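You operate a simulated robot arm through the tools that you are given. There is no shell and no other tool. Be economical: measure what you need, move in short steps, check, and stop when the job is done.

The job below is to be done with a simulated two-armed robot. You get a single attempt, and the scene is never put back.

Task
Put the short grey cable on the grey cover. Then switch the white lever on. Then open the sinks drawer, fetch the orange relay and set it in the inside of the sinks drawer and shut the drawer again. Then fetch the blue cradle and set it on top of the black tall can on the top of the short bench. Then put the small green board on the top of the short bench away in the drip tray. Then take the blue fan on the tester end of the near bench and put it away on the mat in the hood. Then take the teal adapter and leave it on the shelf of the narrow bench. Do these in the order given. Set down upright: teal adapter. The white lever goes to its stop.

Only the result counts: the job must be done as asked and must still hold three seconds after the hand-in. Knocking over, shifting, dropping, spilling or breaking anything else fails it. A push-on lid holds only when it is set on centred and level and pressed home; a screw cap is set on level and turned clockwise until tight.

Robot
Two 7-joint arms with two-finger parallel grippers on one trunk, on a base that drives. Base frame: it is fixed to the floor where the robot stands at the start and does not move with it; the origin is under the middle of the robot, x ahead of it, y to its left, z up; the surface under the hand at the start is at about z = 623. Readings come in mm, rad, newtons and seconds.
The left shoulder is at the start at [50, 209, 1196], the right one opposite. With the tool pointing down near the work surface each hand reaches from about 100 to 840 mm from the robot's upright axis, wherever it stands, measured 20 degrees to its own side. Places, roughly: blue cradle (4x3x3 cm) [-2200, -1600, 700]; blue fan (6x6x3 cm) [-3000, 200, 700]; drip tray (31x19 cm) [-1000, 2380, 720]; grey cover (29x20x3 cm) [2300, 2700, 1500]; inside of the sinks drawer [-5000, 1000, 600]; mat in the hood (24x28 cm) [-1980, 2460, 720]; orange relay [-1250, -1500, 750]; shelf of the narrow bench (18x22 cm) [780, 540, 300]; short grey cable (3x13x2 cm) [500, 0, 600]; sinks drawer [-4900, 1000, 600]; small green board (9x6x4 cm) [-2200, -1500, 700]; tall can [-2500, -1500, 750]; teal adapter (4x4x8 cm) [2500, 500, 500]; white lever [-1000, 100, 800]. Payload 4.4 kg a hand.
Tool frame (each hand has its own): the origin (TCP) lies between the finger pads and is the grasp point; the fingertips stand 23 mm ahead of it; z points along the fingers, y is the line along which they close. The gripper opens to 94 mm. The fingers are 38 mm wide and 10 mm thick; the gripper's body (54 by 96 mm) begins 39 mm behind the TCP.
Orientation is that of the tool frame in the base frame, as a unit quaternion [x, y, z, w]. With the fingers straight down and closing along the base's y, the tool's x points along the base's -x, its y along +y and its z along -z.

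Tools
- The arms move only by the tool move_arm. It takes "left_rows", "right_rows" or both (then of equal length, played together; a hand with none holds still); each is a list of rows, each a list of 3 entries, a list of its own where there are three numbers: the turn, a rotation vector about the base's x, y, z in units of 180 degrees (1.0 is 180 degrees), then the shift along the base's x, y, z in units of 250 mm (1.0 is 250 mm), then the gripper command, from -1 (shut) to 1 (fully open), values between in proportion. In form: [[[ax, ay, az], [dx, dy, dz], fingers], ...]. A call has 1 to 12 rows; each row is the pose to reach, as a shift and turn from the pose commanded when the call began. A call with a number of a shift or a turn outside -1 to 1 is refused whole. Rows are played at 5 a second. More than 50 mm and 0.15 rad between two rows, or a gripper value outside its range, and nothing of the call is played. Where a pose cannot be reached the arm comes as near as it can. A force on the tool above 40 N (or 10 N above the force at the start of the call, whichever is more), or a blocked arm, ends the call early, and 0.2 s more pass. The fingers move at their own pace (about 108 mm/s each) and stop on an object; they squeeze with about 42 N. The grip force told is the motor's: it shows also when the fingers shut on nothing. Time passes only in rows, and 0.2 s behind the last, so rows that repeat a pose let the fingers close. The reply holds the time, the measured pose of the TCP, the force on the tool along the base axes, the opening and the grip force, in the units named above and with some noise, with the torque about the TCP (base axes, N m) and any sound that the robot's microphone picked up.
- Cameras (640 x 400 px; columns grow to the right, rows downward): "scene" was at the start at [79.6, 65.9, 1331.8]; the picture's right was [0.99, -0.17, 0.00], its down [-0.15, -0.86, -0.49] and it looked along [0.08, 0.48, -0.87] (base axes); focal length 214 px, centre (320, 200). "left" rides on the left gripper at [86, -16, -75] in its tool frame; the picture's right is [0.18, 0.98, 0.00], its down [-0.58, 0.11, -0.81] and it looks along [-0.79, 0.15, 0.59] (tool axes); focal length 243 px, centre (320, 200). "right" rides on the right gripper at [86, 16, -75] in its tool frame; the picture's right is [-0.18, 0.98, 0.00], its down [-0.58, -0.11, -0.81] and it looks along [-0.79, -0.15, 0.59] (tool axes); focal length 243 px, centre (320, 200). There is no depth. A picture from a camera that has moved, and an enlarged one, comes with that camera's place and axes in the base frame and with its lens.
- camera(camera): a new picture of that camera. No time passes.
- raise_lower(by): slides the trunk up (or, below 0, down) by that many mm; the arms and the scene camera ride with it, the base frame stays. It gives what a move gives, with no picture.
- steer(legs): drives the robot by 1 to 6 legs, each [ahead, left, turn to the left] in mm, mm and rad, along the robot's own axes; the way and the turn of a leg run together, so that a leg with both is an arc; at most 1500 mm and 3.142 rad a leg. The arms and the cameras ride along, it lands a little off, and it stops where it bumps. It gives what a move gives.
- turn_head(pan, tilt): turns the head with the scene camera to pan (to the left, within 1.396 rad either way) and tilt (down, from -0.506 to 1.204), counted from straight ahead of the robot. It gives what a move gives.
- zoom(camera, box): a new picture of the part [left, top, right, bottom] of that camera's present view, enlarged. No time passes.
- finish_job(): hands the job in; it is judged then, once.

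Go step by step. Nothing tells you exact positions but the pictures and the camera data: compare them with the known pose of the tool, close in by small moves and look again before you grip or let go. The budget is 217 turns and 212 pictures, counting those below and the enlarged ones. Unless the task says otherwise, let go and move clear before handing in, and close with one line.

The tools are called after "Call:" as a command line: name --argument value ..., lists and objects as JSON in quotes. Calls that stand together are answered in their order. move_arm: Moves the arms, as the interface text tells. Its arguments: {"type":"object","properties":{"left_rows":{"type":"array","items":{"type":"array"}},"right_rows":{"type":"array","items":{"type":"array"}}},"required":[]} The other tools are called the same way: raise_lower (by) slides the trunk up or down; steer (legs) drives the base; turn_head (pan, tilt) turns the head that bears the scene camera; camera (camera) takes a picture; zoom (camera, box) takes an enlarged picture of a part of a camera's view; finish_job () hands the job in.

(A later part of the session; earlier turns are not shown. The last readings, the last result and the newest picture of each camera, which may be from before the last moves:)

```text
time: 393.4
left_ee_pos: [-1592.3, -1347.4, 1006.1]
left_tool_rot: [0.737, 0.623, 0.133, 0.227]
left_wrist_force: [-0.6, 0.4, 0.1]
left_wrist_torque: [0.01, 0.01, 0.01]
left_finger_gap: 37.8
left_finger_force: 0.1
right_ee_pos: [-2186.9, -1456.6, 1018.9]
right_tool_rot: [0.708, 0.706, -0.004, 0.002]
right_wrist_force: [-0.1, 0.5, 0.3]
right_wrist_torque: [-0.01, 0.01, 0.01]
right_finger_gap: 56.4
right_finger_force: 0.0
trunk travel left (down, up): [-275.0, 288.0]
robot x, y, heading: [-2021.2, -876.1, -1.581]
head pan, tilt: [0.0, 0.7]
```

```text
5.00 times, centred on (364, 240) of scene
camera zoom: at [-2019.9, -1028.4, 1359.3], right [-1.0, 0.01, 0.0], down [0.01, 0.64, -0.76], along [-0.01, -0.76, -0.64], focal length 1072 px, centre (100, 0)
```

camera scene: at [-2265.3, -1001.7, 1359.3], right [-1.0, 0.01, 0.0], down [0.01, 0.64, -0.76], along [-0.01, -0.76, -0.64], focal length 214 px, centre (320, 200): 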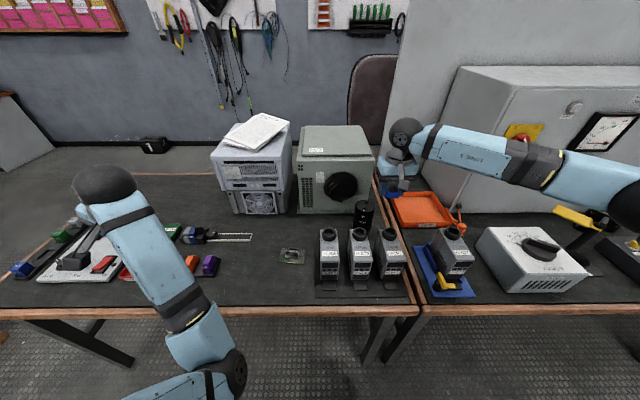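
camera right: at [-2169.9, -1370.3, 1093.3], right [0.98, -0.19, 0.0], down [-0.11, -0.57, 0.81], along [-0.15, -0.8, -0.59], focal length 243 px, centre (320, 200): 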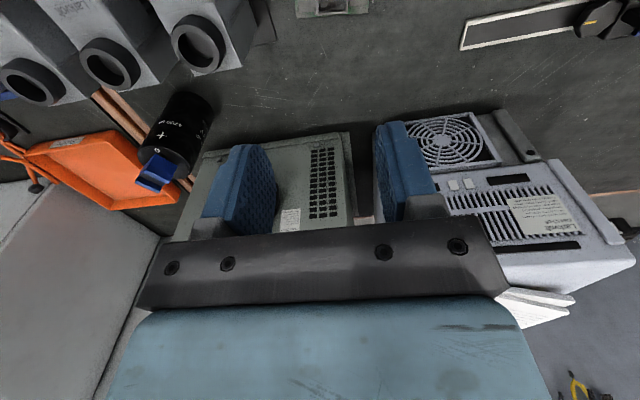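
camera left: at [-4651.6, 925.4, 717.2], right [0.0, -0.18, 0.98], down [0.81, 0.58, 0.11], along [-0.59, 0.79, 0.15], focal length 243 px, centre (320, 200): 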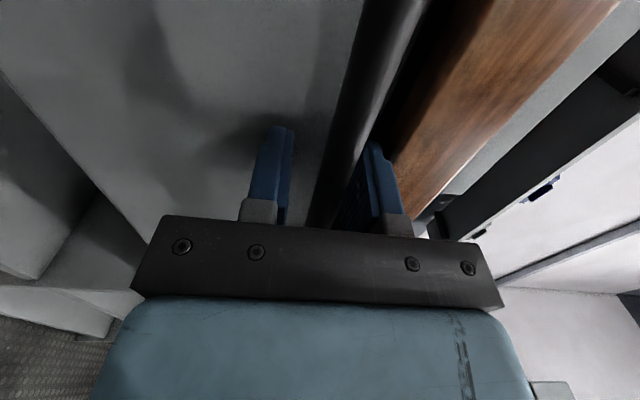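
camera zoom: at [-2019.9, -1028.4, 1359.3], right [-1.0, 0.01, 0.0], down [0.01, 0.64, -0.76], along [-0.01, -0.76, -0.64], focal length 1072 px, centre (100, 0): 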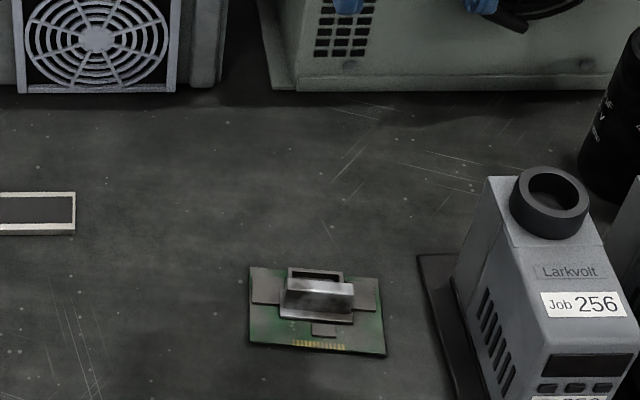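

The board carries an upright metal heat sink about 48 mm long, centred near (-2172, -1455), yawed -8°. I'll grip it by the heat sink's ends; I lower with a matching yaw and check.

Call:
move_arm --right_rows '[[[0, 0, -0.022], [0.03, 0.0, -0.16], 0.6], [[0, 0, -0.043], [0.06, 0.008, -0.34], 0.6], [[0, 0, -0.043], [0.06, 0.008, -0.52], 0.6], [[0, 0, -0.043], [0.06, 0.008, -0.7], 0.6], [[0, 0, -0.043], [0.06, 0.008, -0.8], 0.6], [[0, 0, -0.043], [0.06, 0.008, -0.8], 0.6]]'

Call:
camera --camera "right"

Call:
zoom --camera "scene" --box '[300, 200, 428, 280]'

```text
time: 394.8
left_ee_pos: [-1593.7, -1346.9, 1006.6]
left_tool_rot: [0.738, 0.622, 0.133, 0.227]
left_wrist_force: [0.4, 0.4, -0.5]
left_wrist_torque: [-0.01, -0.02, -0.02]
left_finger_gap: 37.2
left_finger_force: 0.0
right_ee_pos: [-2173.6, -1455.1, 814.9]
right_tool_rot: [0.755, 0.656, -0.004, 0.002]
right_wrist_force: [0.4, -0.1, -1.1]
right_wrist_torque: [-0.04, 0.01, 0.0]
right_finger_gap: 75.4
right_finger_force: 0.1
trunk travel left (down, up): [-275.0, 288.0]
robot x, y, heading: [-2020.8, -876.0, -1.58]
head pan, tilt: [0.0, 0.7]
```

```text
76 pictures are left
camera right: at [-2143.5, -1371.7, 890.3], right [0.95, -0.32, 0.0], down [-0.19, -0.55, 0.81], along [-0.26, -0.77, -0.58], focal length 243 px, centre (320, 200)
```

right: 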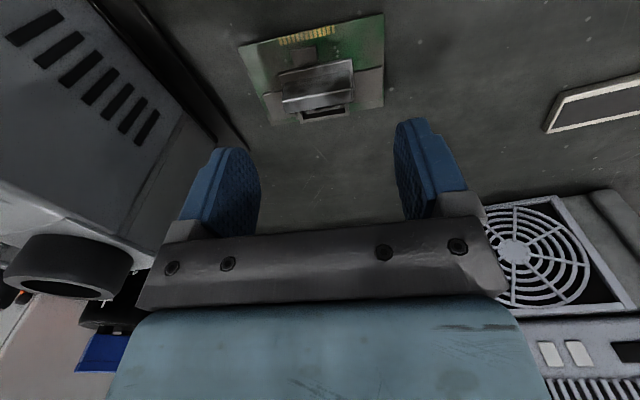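

```text
5.00 times, centred on (364, 240) of scene
camera zoom: at [-2020.2, -1028.3, 1359.3], right [-1.0, 0.01, 0.0], down [0.01, 0.64, -0.77], along [-0.01, -0.76, -0.64], focal length 1072 px, centre (100, 0)
```

zoom: 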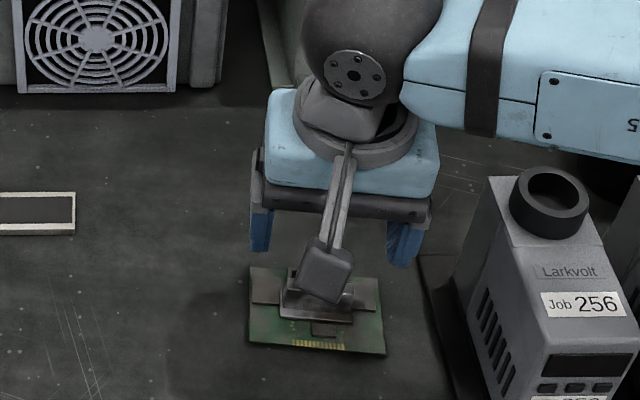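

The hand is aligned with the heat sink. I lower to TCP z 755 and grip.

Call:
move_arm --right_rows '[[[0, 0, 0], [0.004, -0.002, -0.1], 0.6], [[0, 0, 0], [0.004, -0.002, -0.18], 0.6], [[0, 0, 0], [0.004, -0.002, -0.236], 0.6], [[0, 0, 0], [0.004, -0.002, -0.236], -0.2], [[0, 0, 0], [0.004, -0.002, -0.236], -1], [[0, 0, 0], [0.004, -0.002, -0.236], -1], [[0, 0, 0], [0.004, -0.002, -0.236], -1]]'

Call:
camera --camera "right"

```text
time: 396.4
left_ee_pos: [-1593.2, -1347.2, 1006.9]
left_tool_rot: [0.736, 0.623, 0.134, 0.227]
left_wrist_force: [0.3, -0.5, -0.1]
left_wrist_torque: [-0.01, 0.0, -0.01]
left_finger_gap: 37.5
left_finger_force: 0.0
right_ee_pos: [-2172.0, -1455.4, 757.4]
right_tool_rot: [0.754, 0.657, -0.004, 0.002]
right_wrist_force: [1.7, -0.1, 0.2]
right_wrist_torque: [-0.02, -0.04, 0.04]
right_finger_gap: 43.8
right_finger_force: 42.1
trunk travel left (down, up): [-275.0, 288.0]
robot x, y, heading: [-2021.4, -874.0, -1.583]
head pan, tilt: [0.0, 0.7]
```

```text
74 pictures are left
camera right: at [-2143.5, -1371.3, 832.6], right [0.95, -0.32, 0.0], down [-0.19, -0.55, 0.81], along [-0.26, -0.77, -0.59], focal length 243 px, centre (320, 200)
```

right: 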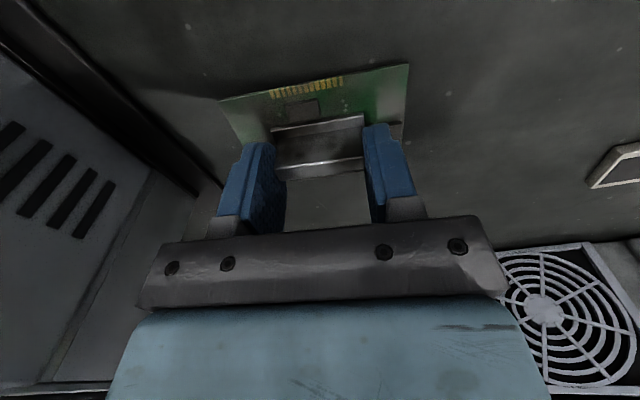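

The board is gripped by its heat sink. I lift, retract and drive around the west end to the north benches.

Call:
move_arm --right_rows '[[[0, 0, 0], [0, 0.0, 0.06], -1], [[0, 0, 0], [0, 0.04, 0.2], -1], [[0, 0, 0], [0, 0.12, 0.36], -1], [[0, 0, 0], [0, 0.22, 0.52], -1], [[0, 0, 0], [0, 0.32, 0.68], -1], [[0, 0, 0], [0, 0.42, 0.84], -1], [[0, 0, 0], [0, 0.54, 0.98], -1]]'

Call:
steer --legs '[[-290, 0, 0.01], [0, -1500, 0], [0, -500, 0], [-1500, 0, 0], [-560, 0, 0]]'

Call:
camera --camera "right"

```text
time: 398.0
left_ee_pos: [-1593.1, -1346.0, 1006.9]
left_tool_rot: [0.737, 0.623, 0.134, 0.227]
left_wrist_force: [0.4, 1.3, -0.1]
left_wrist_torque: [-0.02, 0.0, -0.01]
left_finger_gap: 37.7
left_finger_force: 0.1
right_ee_pos: [-2167.4, -1319.5, 1006.8]
right_tool_rot: [0.755, 0.656, -0.005, 0.001]
right_wrist_force: [0.3, 0.1, -0.3]
right_wrist_torque: [-0.01, -0.01, 0.0]
right_finger_gap: 43.8
right_finger_force: 42.1
trunk travel left (down, up): [-275.0, 288.0]
robot x, y, heading: [-2018.4, -879.7, -1.586]
head pan, tilt: [0.0, 0.7]
```

```text
time: 427.3
left_ee_pos: [-3561.2, 1061.9, 1005.7]
left_tool_rot: [0.735, 0.625, 0.135, 0.226]
left_wrist_force: [-0.1, 0.1, -0.8]
left_wrist_torque: [0.0, 0.0, 0.03]
left_finger_gap: 37.5
left_finger_force: 0.1
right_ee_pos: [-4135.3, 1084.9, 1006.2]
right_tool_rot: [0.753, 0.658, -0.004, 0.003]
right_wrist_force: [0.3, -0.4, 0.1]
right_wrist_torque: [0.0, 0.01, -0.02]
right_finger_gap: 43.9
right_finger_force: 42.1
trunk travel left (down, up): [-275.0, 288.0]
robot x, y, heading: [-3989.2, 1528.0, -1.579]
head pan, tilt: [0.0, 0.7]
```

```text
73 pictures are left
camera right: at [-4108.1, 1169.1, 1080.2], right [0.95, -0.31, 0.0], down [-0.18, -0.56, 0.81], along [-0.25, -0.77, -0.58], focal length 243 px, centre (320, 200)
```

right: 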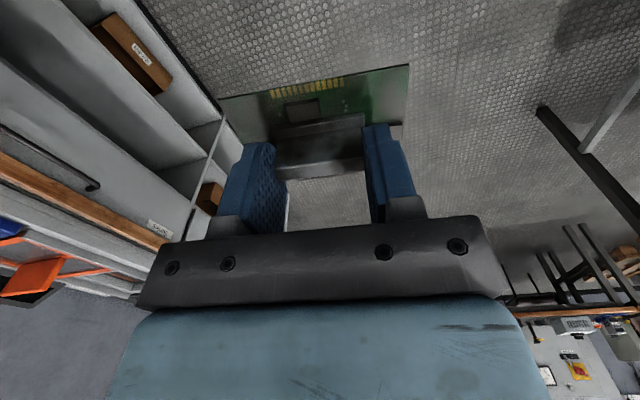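

The board is still held. I turn to face north and strafe east to the drip tray.

Call:
steer --legs '[[0, 0, 1.5708], [0, 0, 1.5708], [0, -1500, 0], [0, -1250, 0]]'

Call:
turn_head --pan -0.1 --tilt 0.5

Call:
camera --camera "scene"

```text
time: 459.1
left_ee_pos: [-1645.6, 1911.9, 1007.6]
left_tool_rot: [-0.613, 0.744, 0.229, -0.131]
left_wrist_force: [-0.2, 0.1, 0.0]
left_wrist_torque: [0.02, 0.01, -0.02]
left_finger_gap: 37.6
left_finger_force: 0.1
right_ee_pos: [-1071.7, 1871.6, 1005.2]
right_tool_rot: [-0.647, 0.763, 0.001, 0.003]
right_wrist_force: [0.6, 0.3, -0.3]
right_wrist_torque: [0.02, -0.04, -0.01]
right_finger_gap: 44.0
right_finger_force: 42.3
trunk travel left (down, up): [-275.0, 288.0]
robot x, y, heading: [-1226.9, 1433.9, 1.53]
head pan, tilt: [0.0, 0.7]
```

```text
time: 459.9
left_ee_pos: [-1644.8, 1911.8, 1007.4]
left_tool_rot: [-0.613, 0.745, 0.228, -0.131]
left_wrist_force: [-0.4, 0.4, 0.8]
left_wrist_torque: [-0.01, 0.03, 0.01]
left_finger_gap: 37.7
left_finger_force: 0.0
right_ee_pos: [-1070.8, 1870.6, 1005.5]
right_tool_rot: [-0.647, 0.762, 0.002, 0.004]
right_wrist_force: [-0.3, 0.6, -0.5]
right_wrist_torque: [0.0, -0.02, 0.0]
right_finger_gap: 43.8
right_finger_force: 41.9
trunk travel left (down, up): [-275.0, 288.0]
robot x, y, heading: [-1231.4, 1433.6, 1.535]
head pan, tilt: [-0.099, 0.499]
```

```text
72 pictures are left
camera scene: at [-1214.3, 1591.1, 1377.0], right [0.99, -0.13, 0.0], down [-0.06, -0.47, -0.88], along [0.12, 0.87, -0.48], focal length 214 px, centre (320, 200)
```

scene: 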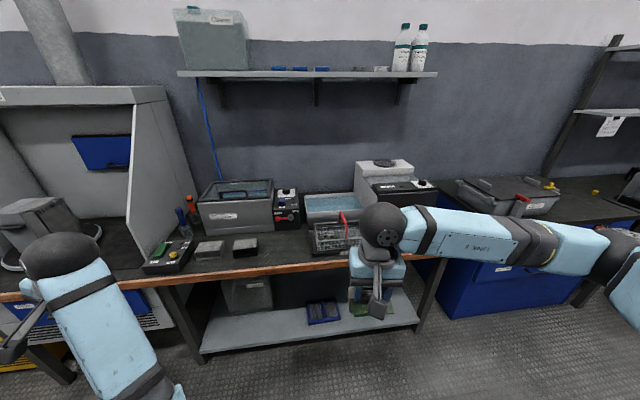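

The drip tray should be near pixel (343,240), partly hidden by the hand. I move the hand to the right and zoom.

Call:
move_arm --right_rows '[[[0, 0, 0], [0.15, -0.05, 0.0], -1], [[0, 0, 0], [0.3, -0.1, 0.0], -1], [[0, 0, 0], [0.45, -0.1, 0.0], -1], [[0, 0, 0], [0.6, -0.1, 0.0], -1], [[0, 0, 0], [0.75, -0.1, 0], -1], [[0, 0, 0], [0.9, -0.1, 0], -1]]'

Call:
zoom --camera "scene" --box '[250, 170, 450, 295]'

```text
time: 461.2
left_ee_pos: [-1643.9, 1912.5, 1006.9]
left_tool_rot: [-0.614, 0.744, 0.228, -0.131]
left_wrist_force: [0.0, -0.3, -0.1]
left_wrist_torque: [0.02, 0.02, -0.01]
left_finger_gap: 37.6
left_finger_force: 0.1
right_ee_pos: [-844.2, 1844.3, 1002.1]
right_tool_rot: [-0.647, 0.763, 0.001, 0.004]
right_wrist_force: [0.0, 0.5, -0.4]
right_wrist_torque: [0.02, 0.0, -0.02]
right_finger_gap: 43.7
right_finger_force: 41.8
trunk travel left (down, up): [-275.0, 288.0]
robot x, y, heading: [-1230.6, 1432.2, 1.538]
head pan, tilt: [-0.099, 0.499]
```

```text
3.20 times, centred on (350, 232) of scene
camera zoom: at [-1213.5, 1590.4, 1377.1], right [0.99, -0.13, 0.0], down [-0.07, -0.47, -0.88], along [0.12, 0.87, -0.48], focal length 686 px, centre (224, 96)
```

zoom: 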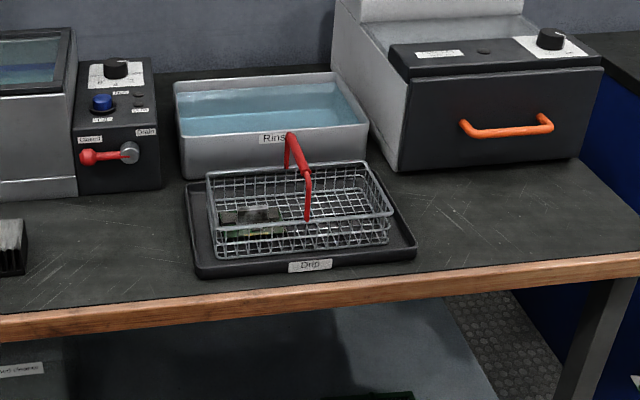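

The "Drip" tray holds a wire basket with a handle across its middle (x≈-1005); its right compartment (x -995…-885, y 2300…2420, floor ≈730) is free. I move closer, then yaw the hand so the board's long side runs along y.

Call:
steer --legs '[[0, 0, 0.035], [310, -100, 0]]'

Call:
move_arm --right_rows '[[[0, 0, -0.0448], [-0.03, -0.05, 0.0], -1], [[0, 0, -0.0896], [-0.06, -0.1, 0.02], -1], [[0, 0, -0.1344], [-0.09, -0.12, 0.04], -1], [[0, 0, -0.1792], [-0.12, -0.12, 0.06], -1], [[0, 0, -0.224], [-0.15, -0.12, 0.08], -1], [[0, 0, -0.2688], [-0.18, -0.12, 0.1], -1], [[0, 0, -0.3136], [-0.2, -0.12, 0.1], -1], [[0, 0, -0.3584], [-0.22, -0.12, 0.1], -1], [[0, 0, -0.4032], [-0.24, -0.12, 0.1], -1], [[0, 0, -0.448], [-0.26, -0.12, 0.1], -1]]'

Call:
camera --camera "right"

```text
time: 463.8
left_ee_pos: [-1561.0, 2209.5, 1006.6]
left_tool_rot: [-0.626, 0.734, 0.226, -0.135]
left_wrist_force: [1.0, 0.3, -0.4]
left_wrist_torque: [-0.01, -0.03, -0.02]
left_finger_gap: 37.6
left_finger_force: 0.1
right_ee_pos: [-760.0, 2169.2, 1002.7]
right_tool_rot: [-0.66, 0.752, 0.001, 0.003]
right_wrist_force: [0.3, 0.4, 0.0]
right_wrist_torque: [0.01, -0.04, 0.03]
right_finger_gap: 43.5
right_finger_force: 42.1
trunk travel left (down, up): [-275.0, 288.0]
robot x, y, heading: [-1130.3, 1741.8, 1.569]
head pan, tilt: [-0.099, 0.499]
```

```text
time: 466.0
left_ee_pos: [-1561.9, 2210.2, 1007.1]
left_tool_rot: [-0.626, 0.734, 0.226, -0.134]
left_wrist_force: [-0.1, 0.1, -0.4]
left_wrist_torque: [0.0, -0.01, 0.0]
left_finger_gap: 37.5
left_finger_force: 0.1
right_ee_pos: [-825.3, 2138.4, 1026.7]
right_tool_rot: [-0.016, 1.0, 0.0, 0.003]
right_wrist_force: [0.3, 0.4, 0.1]
right_wrist_torque: [0.0, -0.03, 0.02]
right_finger_gap: 44.0
right_finger_force: 42.4
trunk travel left (down, up): [-275.0, 288.0]
robot x, y, heading: [-1130.3, 1749.9, 1.571]
head pan, tilt: [-0.099, 0.499]
```

```text
70 pictures are left
camera right: at [-912.9, 2151.2, 1101.8], right [0.15, 0.99, 0.0], down [0.58, -0.09, 0.81], along [0.8, -0.13, -0.58], focal length 243 px, centre (320, 200)
```

right: 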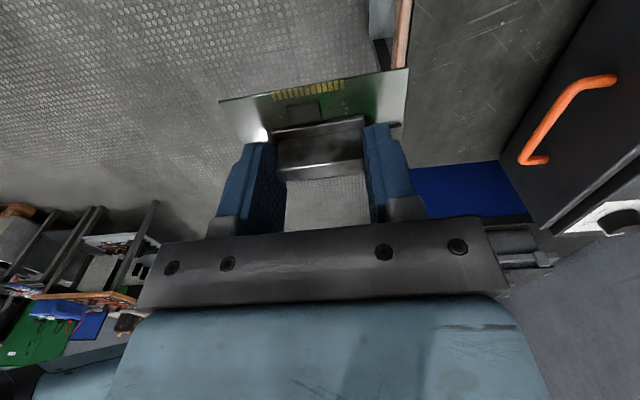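

With this yaw the wrist camera would foul the basket handle. I try turning the hand the other way (camera to the right side).

Call:
move_arm --right_rows '[[[0, 0, 0.045], [-0.04, 0, 0], -1], [[0, 0, 0.09], [-0.08, 0, 0], -1], [[0, 0, 0.135], [-0.12, 0, 0], -1], [[0, 0, 0.18], [-0.16, 0, 0], -1], [[0, 0, 0.225], [-0.2, 0, 0], -1], [[0, 0, 0.27], [-0.24, 0, 0], -1], [[0, 0, 0.315], [-0.28, 0, 0], -1], [[0, 0, 0.36], [-0.32, 0, 0], -1], [[0, 0, 0.405], [-0.36, 0, 0], -1], [[0, 0, 0.45], [-0.4, 0, 0], -1], [[0, 0, 0.495], [-0.44, 0, 0], -1]]'

Call:
move_arm --right_rows '[[[0, 0, 0.045], [0, 0, 0], -1], [[0, 0, 0.09], [0, 0, 0], -1], [[0, 0, 0.135], [0, 0, 0], -1], [[0, 0, 0.18], [0, 0, 0], -1], [[0, 0, 0.225], [0, 0, 0], -1], [[0, 0, 0.27], [0, 0, 0], -1], [[0, 0, 0.315], [0, 0, 0], -1], [[0, 0, 0.36], [0, 0, 0], -1], [[0, 0, 0.405], [0, 0, 0], -1], [[0, 0, 0.45], [0, 0, 0], -1], [[0, 0, 0.495], [0, 0, 0], -1]]'

```text
time: 468.4
left_ee_pos: [-1560.3, 2209.0, 1005.8]
left_tool_rot: [-0.626, 0.734, 0.225, -0.135]
left_wrist_force: [-1.6, 0.3, -0.1]
left_wrist_torque: [0.02, -0.03, 0.0]
left_finger_gap: 37.5
left_finger_force: 0.0
right_ee_pos: [-937.0, 2139.0, 1025.3]
right_tool_rot: [0.714, -0.7, -0.002, -0.003]
right_wrist_force: [-0.1, -0.7, -2.0]
right_wrist_torque: [0.01, 0.03, 0.02]
right_finger_gap: 43.7
right_finger_force: 41.9
trunk travel left (down, up): [-275.0, 288.0]
robot x, y, heading: [-1130.6, 1743.4, 1.573]
head pan, tilt: [-0.099, 0.499]
```

```text
time: 470.8
left_ee_pos: [-1560.9, 2207.7, 1006.6]
left_tool_rot: [-0.626, 0.734, 0.226, -0.134]
left_wrist_force: [0.5, 0.0, -0.6]
left_wrist_torque: [-0.02, -0.01, -0.02]
left_finger_gap: 37.7
left_finger_force: 0.1
right_ee_pos: [-952.2, 2108.5, 1005.1]
right_tool_rot: [0.999, -0.046, -0.001, -0.018]
right_wrist_force: [0.4, -0.7, -1.2]
right_wrist_torque: [0.04, 0.0, -0.02]
right_finger_gap: 44.1
right_finger_force: 42.3
right hand out of reach, approached as far as the arm can: row 10, 11
trunk travel left (down, up): [-275.0, 288.0]
robot x, y, heading: [-1131.7, 1744.1, 1.571]
head pan, tilt: [-0.099, 0.499]
```

It nearly reached. I relax the yaw by 10° and move over the right compartment.

Call:
move_arm --right_rows '[[[0, 0, -0.028], [0, 0.16, 0], -1], [[0, 0, -0.056], [0, 0.34, 0], -1], [[0, 0, -0.056], [0, 0.52, 0], -1], [[0, 0, -0.056], [0, 0.7, 0], -1], [[0, 0, -0.056], [0, 0.88, 0], -1], [[0, 0, -0.056], [0, 0.88, 0], -1]]'

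Call:
camera --camera "right"

Call:
turn_head --pan -0.2 --tilt 0.8

Call:
zoom --camera "scene" --box '[200, 90, 440, 240]'

```text
time: 472.2
left_ee_pos: [-1560.4, 2208.8, 1007.9]
left_tool_rot: [-0.626, 0.734, 0.227, -0.135]
left_wrist_force: [0.5, 1.0, -0.1]
left_wrist_torque: [0.01, 0.01, -0.03]
left_finger_gap: 37.4
left_finger_force: 0.0
right_ee_pos: [-973.8, 2193.1, 1019.8]
right_tool_rot: [0.991, -0.134, 0.001, -0.018]
right_wrist_force: [0.4, -0.6, -1.0]
right_wrist_torque: [-0.01, 0.03, 0.0]
right_finger_gap: 43.7
right_finger_force: 42.0
right hand out of reach, approached as far as the arm can: row 2, 3, 4, 5, 6
trunk travel left (down, up): [-275.0, 288.0]
robot x, y, heading: [-1130.8, 1747.4, 1.568]
head pan, tilt: [-0.099, 0.499]
```

```text
69 pictures are left
camera right: at [-895.0, 2151.8, 1094.6], right [-0.44, -0.9, -0.03], down [-0.54, 0.23, 0.81], along [-0.72, 0.37, -0.58], focal length 243 px, centre (320, 200)
```

right: 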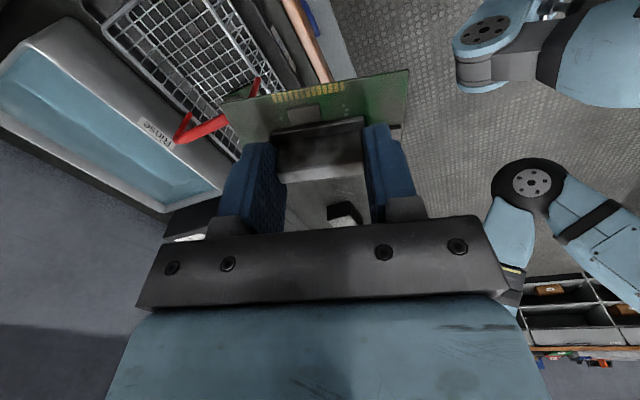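

```text
time: 473.0
left_ee_pos: [-1561.9, 2209.1, 1007.0]
left_tool_rot: [-0.626, 0.734, 0.226, -0.133]
left_wrist_force: [-0.3, 0.6, 0.3]
left_wrist_torque: [0.0, 0.02, 0.0]
left_finger_gap: 37.8
left_finger_force: 0.0
right_ee_pos: [-974.1, 2193.8, 1021.1]
right_tool_rot: [0.991, -0.135, 0.002, -0.016]
right_wrist_force: [0.1, -0.4, -0.3]
right_wrist_torque: [-0.01, -0.01, 0.01]
right_finger_gap: 44.0
right_finger_force: 42.3
trunk travel left (down, up): [-275.0, 288.0]
robot x, y, heading: [-1131.9, 1748.0, 1.568]
head pan, tilt: [-0.201, 0.799]
```

```text
2.67 times, centred on (320, 165) of scene
camera zoom: at [-1113.5, 1891.1, 1351.1], right [0.98, -0.2, 0.0], down [-0.14, -0.7, -0.7], along [0.14, 0.68, -0.72], focal length 572 px, centre (320, 293)
```

zoom: 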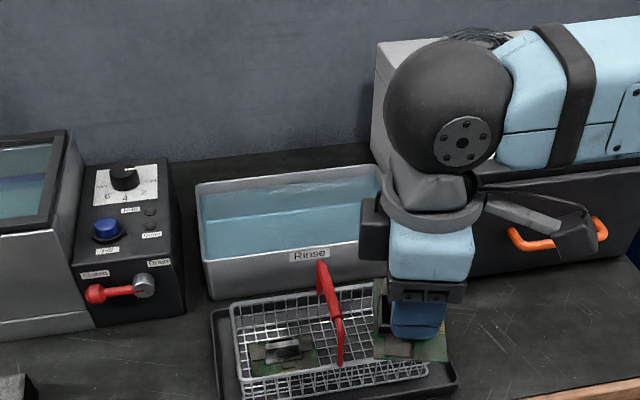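

Not reachable like that. Better: reposition the robot to the right, facing up-left, so that a moderate wrist yaw suffices. I pull the hand in and drive.

Call:
move_arm --right_rows '[[[0, 0, 0], [-0.1, -0.66, 0], -1], [[0, 0, -0.04], [0, -0.8, 0.04], -1], [[0, 0, -0.08], [0, -0.92, 0.08], -1], [[0, 0, -0.12], [0.1, -1.0, 0.12], -1], [[0, 0, -0.16], [0.2, -1.0, 0.16], -1], [[0, 0, -0.2], [0.3, -1.0, 0.2], -1], [[0, 0, -0.2], [0.3, -1.0, 0.2], -1]]'

Call:
steer --legs '[[0, -571, 0], [0, 0, 0.83], [0, 0, 0]]'

Call:
turn_head --pan -0.2 --tilt 0.7

Call:
camera --camera "scene"

```text
refused: row 1 steps farther than a row can; nothing moved
```

```text
time: 481.0
left_ee_pos: [-1191.4, 1738.0, 1007.5]
left_tool_rot: [0.869, -0.419, -0.153, 0.215]
left_wrist_force: [0.5, 0.6, -0.3]
left_wrist_torque: [-0.04, 0.02, 0.01]
left_finger_gap: 37.5
left_finger_force: 0.0
right_ee_pos: [-781.3, 2159.4, 1020.2]
right_tool_rot: [0.961, 0.276, -0.005, -0.015]
right_wrist_force: [-0.4, -0.6, -0.2]
right_wrist_torque: [-0.03, 0.0, 0.0]
right_finger_gap: 44.0
right_finger_force: 41.7
trunk travel left (down, up): [-275.0, 288.0]
robot x, y, heading: [-561.2, 1742.8, 2.402]
head pan, tilt: [-0.201, 0.799]
```

```text
time: 481.7
left_ee_pos: [-1191.7, 1736.7, 1006.0]
left_tool_rot: [0.868, -0.42, -0.153, 0.214]
left_wrist_force: [-1.0, 0.0, -0.2]
left_wrist_torque: [-0.02, -0.02, 0.02]
left_finger_gap: 37.6
left_finger_force: 0.2
right_ee_pos: [-783.1, 2159.2, 1020.6]
right_tool_rot: [0.961, 0.276, -0.005, -0.017]
right_wrist_force: [0.3, 0.2, -0.6]
right_wrist_torque: [0.0, 0.02, 0.0]
right_finger_gap: 43.6
right_finger_force: 42.3
trunk travel left (down, up): [-275.0, 288.0]
robot x, y, heading: [-552.4, 1741.7, 2.396]
head pan, tilt: [-0.201, 0.7]
```

```text
67 pictures are left
camera scene: at [-655.4, 1856.3, 1359.3], right [0.81, 0.59, 0.0], down [0.38, -0.52, -0.76], along [-0.45, 0.62, -0.64], focal length 214 px, centre (320, 200)
```

scene: 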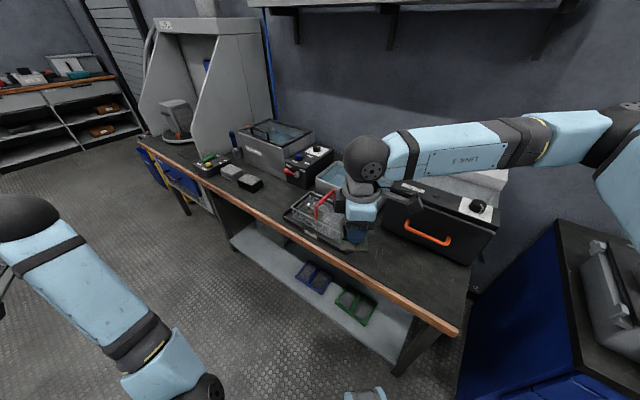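

The drive was safe. I go 60 mm closer, level the hand with tool x along +x and move above the right compartment.

Call:
steer --legs '[[60, 0, 0]]'

Call:
move_arm --right_rows '[[[-0.0024, -0.0008, -0.0445], [-0.05, 0.05, 0.04], -1], [[-0.0049, -0.0016, -0.089], [-0.12, 0.14, 0.06], -1], [[-0.0073, -0.0024, -0.1335], [-0.2, 0.26, 0.06], -1], [[-0.0097, -0.0032, -0.178], [-0.29, 0.38, 0.06], -1], [[-0.0097, -0.0032, -0.178], [-0.38, 0.52, 0.06], -1], [[-0.0097, -0.0032, -0.178], [-0.456, 0.64, 0.06], -1], [[-0.0097, -0.0032, -0.178], [-0.456, 0.64, 0.06], -1]]'

Call:
camera --camera "right"

Call:
zoom --camera "scene" --box '[240, 120, 440, 245]'

```text
time: 482.6
left_ee_pos: [-1234.6, 1778.6, 1005.6]
left_tool_rot: [0.869, -0.42, -0.152, 0.215]
left_wrist_force: [-0.7, 0.1, -0.4]
left_wrist_torque: [0.01, 0.01, 0.02]
left_finger_gap: 37.7
left_finger_force: 0.1
right_ee_pos: [-826.8, 2201.3, 1019.5]
right_tool_rot: [0.961, 0.275, -0.005, -0.016]
right_wrist_force: [1.0, 0.4, -0.4]
right_wrist_torque: [-0.02, -0.02, 0.0]
right_finger_gap: 43.8
right_finger_force: 41.9
trunk travel left (down, up): [-275.0, 288.0]
robot x, y, heading: [-603.2, 1778.2, 2.403]
head pan, tilt: [-0.201, 0.7]
```

```text
time: 484.2
left_ee_pos: [-1234.9, 1778.2, 1006.6]
left_tool_rot: [0.869, -0.419, -0.153, 0.215]
left_wrist_force: [0.5, 0.3, 0.4]
left_wrist_torque: [0.01, 0.02, 0.0]
left_finger_gap: 37.8
left_finger_force: 0.1
right_ee_pos: [-938.2, 2361.4, 1032.0]
right_tool_rot: [1.0, -0.001, 0.0, -0.001]
right_wrist_force: [-1.0, -0.5, -0.1]
right_wrist_torque: [0.01, 0.0, -0.01]
right_finger_gap: 43.9
right_finger_force: 41.9
trunk travel left (down, up): [-275.0, 288.0]
robot x, y, heading: [-602.2, 1780.9, 2.395]
head pan, tilt: [-0.201, 0.7]
```

```text
66 pictures are left
camera right: at [-851.7, 2344.9, 1108.0], right [-0.18, -0.98, 0.0], down [-0.58, 0.11, 0.81], along [-0.79, 0.15, -0.59], focal length 243 px, centre (320, 200)
```

right: 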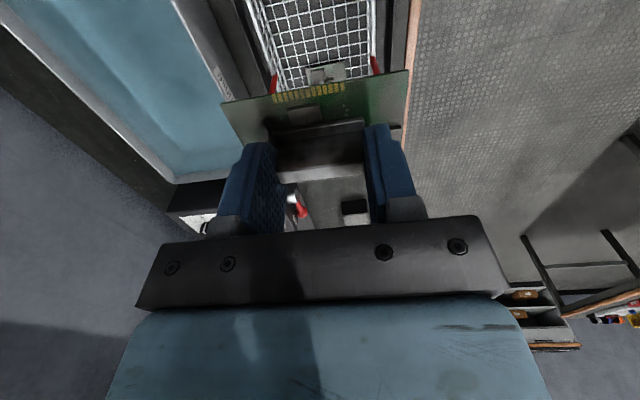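

```text
3.20 times, centred on (340, 182) of scene
camera zoom: at [-698.6, 1896.3, 1359.4], right [0.81, 0.59, 0.0], down [0.38, -0.52, -0.77], along [-0.45, 0.62, -0.64], focal length 686 px, centre (256, 256)
```

zoom: 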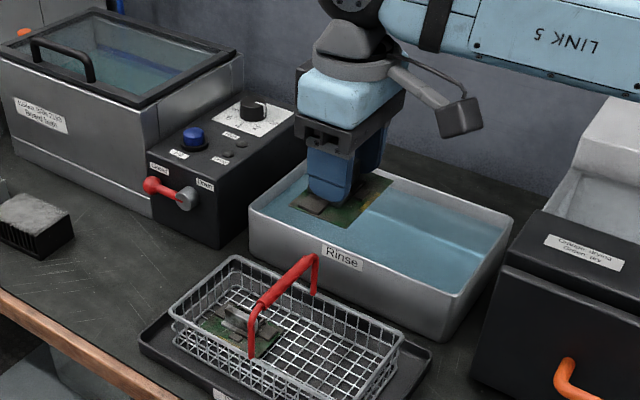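

The hand is over the compartment centre. I lower in stages, watching the forearm over the oven.

Call:
move_arm --right_rows '[[[0, 0, 0], [0, 0, -0.18], -1], [[0, 0, 0], [0, 0, -0.36], -1], [[0, 0, 0], [0, 0, -0.54], -1], [[0, 0, 0], [0, 0, -0.72], -1], [[0, 0, 0], [0, 0, -0.8], -1], [[0, 0, 0], [0, 0, -0.8], -1]]'

Call:
camera --camera "scene"

Call:
zoom --camera "scene" --box '[270, 160, 398, 240]'

```text
time: 485.6
left_ee_pos: [-1234.7, 1778.6, 1006.6]
left_tool_rot: [0.869, -0.42, -0.153, 0.214]
left_wrist_force: [-0.5, 0.4, -1.0]
left_wrist_torque: [0.03, -0.04, -0.01]
left_finger_gap: 37.4
left_finger_force: 0.0
right_ee_pos: [-939.3, 2359.8, 833.8]
right_tool_rot: [1.0, 0.001, 0.0, -0.002]
right_wrist_force: [-0.4, 0.3, -0.7]
right_wrist_torque: [0.06, 0.02, 0.01]
right_finger_gap: 43.6
right_finger_force: 42.4
trunk travel left (down, up): [-275.0, 288.0]
robot x, y, heading: [-602.9, 1780.9, 2.394]
head pan, tilt: [-0.201, 0.7]
```

```text
64 pictures are left
camera scene: at [-698.9, 1896.5, 1359.3], right [0.81, 0.59, 0.0], down [0.38, -0.52, -0.76], along [-0.45, 0.62, -0.64], focal length 214 px, centre (320, 200)
```

scene: 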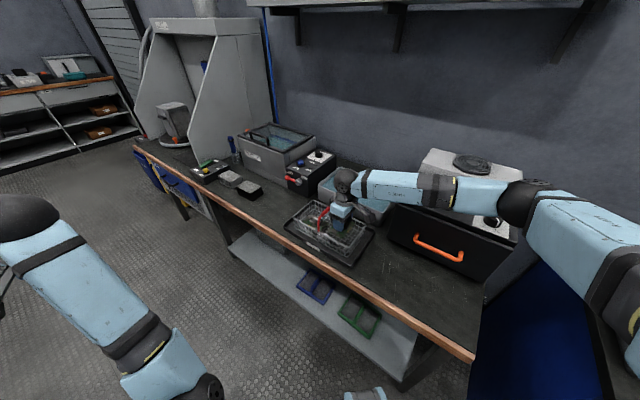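

```text
5.00 times, centred on (334, 200) of scene
camera zoom: at [-698.9, 1896.5, 1359.3], right [0.81, 0.59, 0.0], down [0.38, -0.52, -0.76], along [-0.45, 0.62, -0.64], focal length 1072 px, centre (250, 200)
```

zoom: 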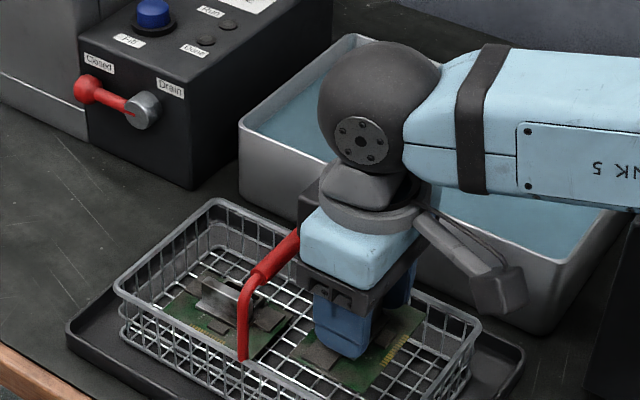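

It looks well placed. I lower on to contact in small steps.

Call:
move_arm --right_rows '[[[0, 0, 0], [0, 0, -0.06], -1], [[0, 0, 0], [0, 0, -0.12], -1], [[0, 0, 0], [0, 0, -0.17], -1], [[0, 0, 0], [0, 0, -0.2], -1], [[0, 0, 0], [0, 0, -0.22], -1], [[0, 0, 0], [0, 0, -0.24], -1], [[0, 0, 0], [0, 0, -0.26], -1], [[0, 0, 0], [0, 0, -0.28], -1], [[0, 0, 0], [0, 0, -0.3], -1]]'

Call:
zoom --camera "scene" --box '[270, 160, 398, 240]'

```text
time: 487.8
left_ee_pos: [-1234.9, 1778.7, 1006.4]
left_tool_rot: [0.869, -0.42, -0.153, 0.214]
left_wrist_force: [-0.1, 0.2, -0.4]
left_wrist_torque: [-0.02, 0.03, -0.01]
left_finger_gap: 37.6
left_finger_force: 0.0
right_ee_pos: [-942.5, 2362.5, 766.8]
right_tool_rot: [1.0, 0.0, -0.005, -0.005]
right_wrist_force: [1.0, -1.4, 20.2]
right_wrist_torque: [-0.26, -0.15, 0.08]
right_finger_gap: 43.6
right_finger_force: 42.2
trunk travel left (down, up): [-275.0, 288.0]
robot x, y, heading: [-604.2, 1782.6, 2.396]
head pan, tilt: [-0.201, 0.7]
stopped in row 9 (right hand): the force on the tool passed its limit at 41 N (the readings are from after the stop); the commanded pose is now the measured one
```

```text
5.00 times, centred on (334, 200) of scene
camera zoom: at [-697.7, 1894.8, 1359.6], right [0.81, 0.59, 0.0], down [0.38, -0.52, -0.77], along [-0.45, 0.62, -0.64], focal length 1072 px, centre (250, 200)
```

zoom: 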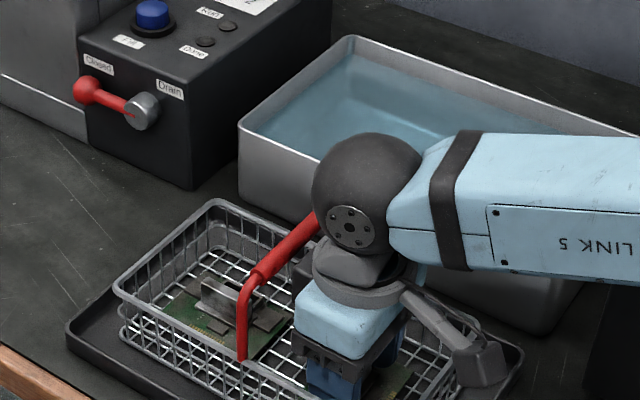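

The board rests on the basket floor (z 767 as predicted). I release and lift straight up.

Call:
move_arm --right_rows '[[[0, 0, 0], [0, 0, 0.006], -1], [[0, 0, 0], [0, 0, 0.006], 0.1], [[0, 0, 0], [0, 0, 0.006], 0.22], [[0, 0, 0], [0, 0, 0.006], 0.22], [[0, 0, 0], [0, 0, 0.06], 0.22], [[0, 0, 0], [0, 0, 0.2], 0.22], [[0, 0, 0], [0, 0, 0.4], 0.22], [[0, 0, 0], [0, 0, 0.6], 0.22], [[0, 0, 0], [0, 0, 0.8], 0.22], [[0, 0, 0], [0, 0, 1.0], 0.22]]'

Call:
zoom --camera "scene" --box '[270, 160, 398, 240]'

```text
time: 490.0
left_ee_pos: [-1234.2, 1777.8, 1006.9]
left_tool_rot: [0.869, -0.419, -0.154, 0.213]
left_wrist_force: [0.0, 0.0, 0.2]
left_wrist_torque: [0.03, 0.03, 0.03]
left_finger_gap: 37.6
left_finger_force: 0.1
right_ee_pos: [-935.8, 2361.3, 1014.5]
right_tool_rot: [1.0, 0.0, -0.003, -0.004]
right_wrist_force: [1.4, 0.2, 0.5]
right_wrist_torque: [0.0, 0.01, 0.0]
right_finger_gap: 57.3
right_finger_force: 0.1
trunk travel left (down, up): [-275.0, 288.0]
robot x, y, heading: [-603.4, 1781.2, 2.401]
head pan, tilt: [-0.201, 0.7]
```

```text
5.00 times, centred on (334, 200) of scene
camera zoom: at [-698.4, 1895.6, 1359.4], right [0.81, 0.59, 0.0], down [0.38, -0.52, -0.77], along [-0.45, 0.62, -0.64], focal length 1072 px, centre (250, 200)
```

zoom: 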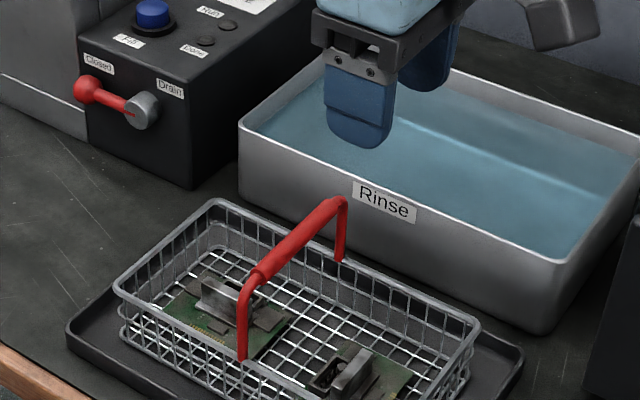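

The board lies in the drip tray's basket. Next is the blue fan on the middle bench: I neutralise the hand and drive around to the south aisle facing north.

Call:
move_arm --right_rows '[[[0, 0, -0.04], [0.05, -0.09, 0], 0], [[0, 0, -0.08], [0.1, -0.18, 0.02], 0], [[0, 0, -0.12], [0.15, -0.27, 0.04], 0], [[0, 0, -0.16], [0.2, -0.36, 0.06], 0], [[0, 0, -0.2], [0.25, -0.45, 0.08], 0], [[0, 0, -0.236], [0.3, -0.52, 0.1], 0]]'

Call:
steer --legs '[[-200, 0, 0], [0, 0, 0.745], [0, 150, 0], [1500, 0, 0], [1500, 0, 0], [520, 0, 0]]'

Call:
steer --legs '[[0, 1500, 0], [0, 500, 0], [0, 0, -1.5708], [0, -850, 0]]'

Call:
turn_head --pan 0 --tilt 0.6

Call:
camera --camera "scene"

```text
time: 491.4
left_ee_pos: [-1234.3, 1778.3, 1005.7]
left_tool_rot: [0.869, -0.42, -0.152, 0.213]
left_wrist_force: [0.1, -0.2, 1.1]
left_wrist_torque: [0.0, 0.01, 0.0]
left_finger_gap: 37.6
left_finger_force: 0.1
right_ee_pos: [-865.8, 2230.6, 1037.6]
right_tool_rot: [0.932, -0.364, -0.002, -0.004]
right_wrist_force: [0.8, -0.2, -0.1]
right_wrist_torque: [0.0, 0.02, 0.0]
right_finger_gap: 47.2
right_finger_force: 0.0
trunk travel left (down, up): [-275.0, 288.0]
robot x, y, heading: [-600.0, 1779.9, 2.394]
head pan, tilt: [-0.201, 0.7]
```

```text
time: 513.5
left_ee_pos: [-4532.1, 1184.7, 1006.0]
left_tool_rot: [0.96, -0.093, -0.069, 0.253]
left_wrist_force: [0.2, 0.0, 0.5]
left_wrist_torque: [0.02, 0.06, -0.03]
left_finger_gap: 37.7
left_finger_force: 0.1
right_ee_pos: [-4547.0, 1768.9, 1037.9]
right_tool_rot: [1.0, -0.018, -0.001, -0.003]
right_wrist_force: [-0.6, 0.2, 0.2]
right_wrist_torque: [0.0, -0.02, 0.03]
right_finger_gap: 47.1
right_finger_force: 0.0
trunk travel left (down, up): [-275.0, 288.0]
robot x, y, heading: [-4051.2, 1600.6, 3.106]
head pan, tilt: [-0.201, 0.7]
```

```text
time: 542.3
left_ee_pos: [-3753.7, 61.1, 1006.9]
left_tool_rot: [-0.609, 0.748, 0.229, -0.129]
left_wrist_force: [0.1, 0.4, -0.2]
left_wrist_torque: [-0.04, 0.0, -0.01]
left_finger_gap: 37.6
left_finger_force: 0.1
right_ee_pos: [-3169.4, 67.5, 1038.2]
right_tool_rot: [-0.69, 0.723, -0.001, 0.003]
right_wrist_force: [0.9, -0.5, -0.6]
right_wrist_torque: [0.01, 0.0, -0.01]
right_finger_gap: 47.3
right_finger_force: 0.2
trunk travel left (down, up): [-275.0, 288.0]
robot x, y, heading: [-3341.4, -424.2, 1.521]
head pan, tilt: [-0.201, 0.7]
```

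```text
time: 543.0
left_ee_pos: [-3754.3, 60.2, 1006.3]
left_tool_rot: [-0.609, 0.748, 0.228, -0.129]
left_wrist_force: [0.5, -0.4, -0.6]
left_wrist_torque: [0.02, 0.0, -0.02]
left_finger_gap: 37.4
left_finger_force: 0.0
right_ee_pos: [-3168.5, 67.2, 1037.4]
right_tool_rot: [-0.69, 0.724, 0.0, 0.003]
right_wrist_force: [0.3, -0.3, -0.6]
right_wrist_torque: [0.02, 0.01, -0.02]
right_finger_gap: 47.2
right_finger_force: 0.0
trunk travel left (down, up): [-275.0, 288.0]
robot x, y, heading: [-3343.9, -422.5, 1.523]
head pan, tilt: [0.0, 0.6]
```

```text
60 pictures are left
camera scene: at [-3336.8, -269.2, 1367.9], right [1.0, -0.05, 0.0], down [-0.03, -0.56, -0.82], along [0.04, 0.82, -0.57], focal length 214 px, centre (320, 200)
```

scene: 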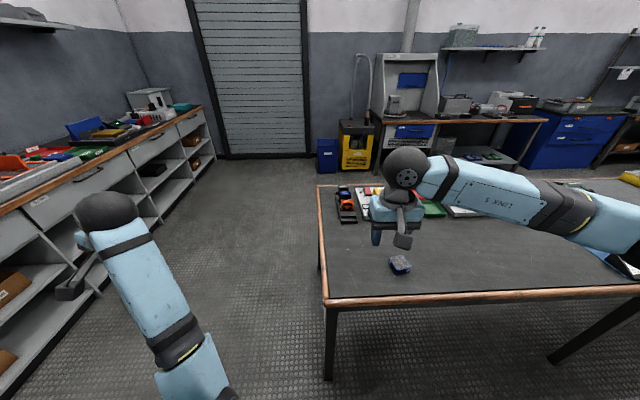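

The fan is at about (-3013, 237). I straighten, shift right and look from above with the hand camera.

Call:
steer --legs '[[0, 0, 0.048], [20, -180, 0]]'

Call:
move_arm --right_rows '[[[0, 0, 0], [0, 0.1, -0.1], 0.5], [[0, 0, 0], [0, 0.2, -0.22], 0.5], [[0, 0, 0], [0, 0.3, -0.34], 0.5], [[0, 0, 0], [0, 0.38, -0.46], 0.5], [[0, 0, 0], [0, 0.42, -0.58], 0.5]]'

Call:
camera --camera "right"

Call:
zoom --camera "scene" --box '[290, 190, 450, 290]'

```text
time: 545.7
left_ee_pos: [-3600.0, 59.4, 1005.6]
left_tool_rot: [-0.628, 0.732, 0.226, -0.135]
left_wrist_force: [0.6, -0.1, -0.1]
left_wrist_torque: [0.0, 0.02, 0.0]
left_finger_gap: 37.4
left_finger_force: 0.0
right_ee_pos: [-3017.4, 96.3, 1038.0]
right_tool_rot: [0.709, -0.705, 0.0, -0.004]
right_wrist_force: [-0.2, -0.7, 0.0]
right_wrist_torque: [0.0, -0.02, -0.01]
right_finger_gap: 46.9
right_finger_force: 0.0
trunk travel left (down, up): [-275.0, 288.0]
robot x, y, heading: [-3168.8, -406.5, 1.576]
head pan, tilt: [0.0, 0.6]
```

```text
time: 546.9
left_ee_pos: [-3600.1, 59.2, 1007.0]
left_tool_rot: [-0.628, 0.733, 0.225, -0.135]
left_wrist_force: [0.5, 0.3, 0.9]
left_wrist_torque: [0.03, 0.01, 0.0]
left_finger_gap: 37.7
left_finger_force: 0.0
right_ee_pos: [-3014.3, 202.8, 894.0]
right_tool_rot: [0.709, -0.705, 0.0, -0.005]
right_wrist_force: [-0.1, 0.2, -0.2]
right_wrist_torque: [0.0, 0.03, 0.01]
right_finger_gap: 70.6
right_finger_force: 0.0
trunk travel left (down, up): [-275.0, 288.0]
robot x, y, heading: [-3170.3, -407.3, 1.57]
head pan, tilt: [0.0, 0.6]
```

```text
59 pictures are left
camera right: at [-3030.5, 115.3, 969.2], right [-0.98, 0.18, 0.0], down [0.1, 0.58, 0.81], along [0.15, 0.8, -0.59], focal length 243 px, centre (320, 200)
```

right: 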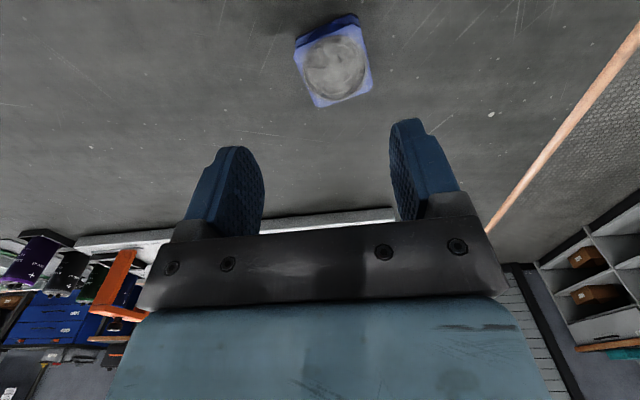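

```text
4.00 times, centred on (370, 240) of scene
camera zoom: at [-3166.7, -247.9, 1367.9], right [1.0, 0.0, 0.0], down [0.0, -0.57, -0.82], along [0.0, 0.82, -0.57], focal length 858 px, centre (120, 40)
```

zoom: 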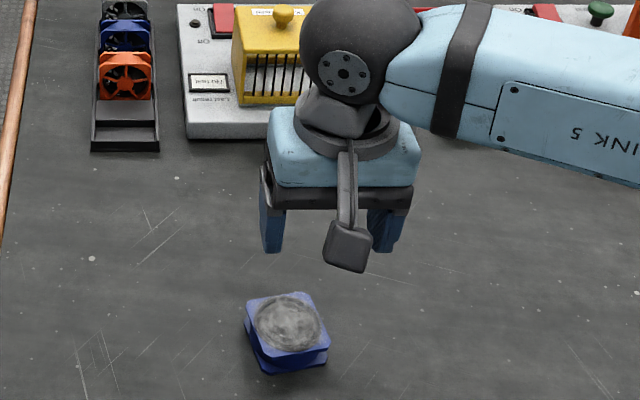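

The dusty blue fan lies flat at about (-3021, 226), yawed some +12°. I align and descend above it.

Call:
move_arm --right_rows '[[[0, 0, 0.034], [-0.014, 0.05, -0.14], 0.75], [[0, 0, 0.067], [-0.028, 0.092, -0.3], 0.75], [[0, 0, 0.067], [-0.028, 0.092, -0.44], 0.75], [[0, 0, 0.067], [-0.028, 0.092, -0.5], 0.75], [[0, 0, 0.067], [-0.028, 0.092, -0.5], 0.75]]'

Call:
camera --camera "right"

Call:
zoom --camera "scene" --box '[290, 210, 450, 310]'

```text
time: 548.1
left_ee_pos: [-3599.1, 58.2, 1005.8]
left_tool_rot: [-0.628, 0.732, 0.226, -0.135]
left_wrist_force: [0.2, -0.1, -0.4]
left_wrist_torque: [0.03, -0.05, -0.05]
left_finger_gap: 37.4
left_finger_force: 0.2
right_ee_pos: [-3022.5, 223.4, 768.2]
right_tool_rot: [0.779, -0.627, -0.001, -0.004]
right_wrist_force: [0.5, 0.4, 0.2]
right_wrist_torque: [0.03, 0.0, 0.04]
right_finger_gap: 82.5
right_finger_force: 0.0
trunk travel left (down, up): [-275.0, 288.0]
robot x, y, heading: [-3168.9, -408.1, 1.573]
head pan, tilt: [0.0, 0.6]
```

```text
57 pictures are left
camera right: at [-3020.4, 135.3, 843.1], right [-1.0, -0.03, 0.0], down [-0.02, 0.59, 0.81], along [-0.02, 0.81, -0.59], focal length 243 px, centre (320, 200)
```

right: 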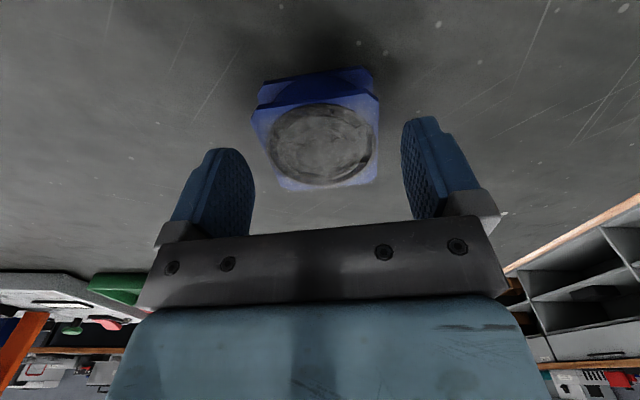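

```text
4.00 times, centred on (370, 260) of scene
camera zoom: at [-3166.8, -248.4, 1368.0], right [1.0, 0.0, 0.0], down [0.0, -0.56, -0.83], along [0.0, 0.83, -0.56], focal length 858 px, centre (120, -40)
```

zoom: 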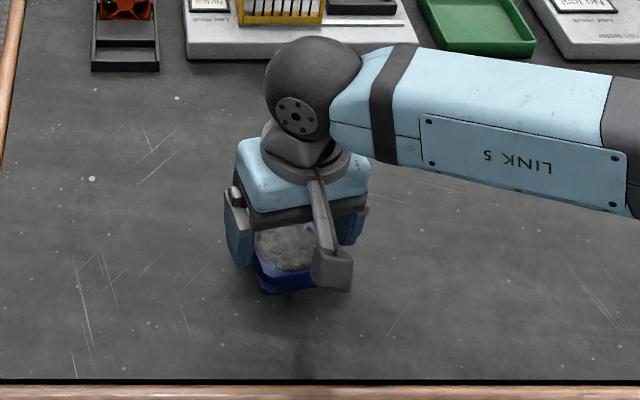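

Well aligned. I lower to grip height and close.

Call:
move_arm --right_rows '[[[0, 0, 0], [0, 0.014, -0.06], 0.75], [[0, 0, 0], [0, 0.014, -0.1], 0.75], [[0, 0, 0], [0, 0.014, -0.12], 0.75], [[0, 0, 0], [0, 0.014, -0.12], 0.2], [[0, 0, 0], [0, 0.014, -0.12], -1], [[0, 0, 0], [0, 0.014, -0.12], -1]]'

Call:
camera --camera "right"

```text
time: 549.4
left_ee_pos: [-3600.8, 57.1, 1006.6]
left_tool_rot: [-0.628, 0.732, 0.226, -0.134]
left_wrist_force: [0.7, -0.2, 0.3]
left_wrist_torque: [0.0, 0.02, 0.01]
left_finger_gap: 37.6
left_finger_force: 0.3
right_ee_pos: [-3027.9, 228.7, 743.7]
right_tool_rot: [0.78, -0.626, -0.006, -0.003]
right_wrist_force: [-1.9, -4.4, 16.7]
right_wrist_torque: [-0.35, -0.6, -0.33]
right_finger_gap: 59.1
right_finger_force: 42.0
trunk travel left (down, up): [-275.0, 288.0]
robot x, y, heading: [-3171.0, -405.9, 1.576]
head pan, tilt: [0.0, 0.6]
stopped in row 6 (right hand): the force on the tool passed its limit at 41 N (the readings are from after the stop); the commanded pose is now the measured one
```

```text
55 pictures are left
camera right: at [-3024.5, 139.2, 817.4], right [-1.0, -0.03, 0.0], down [-0.02, 0.58, 0.81], along [-0.03, 0.81, -0.58], focal length 243 px, centre (320, 200)
```

right: 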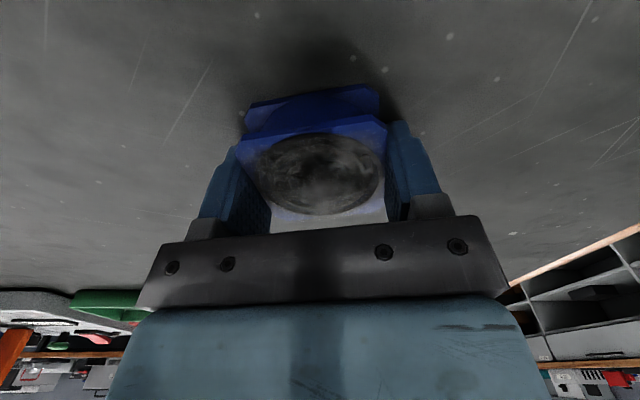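

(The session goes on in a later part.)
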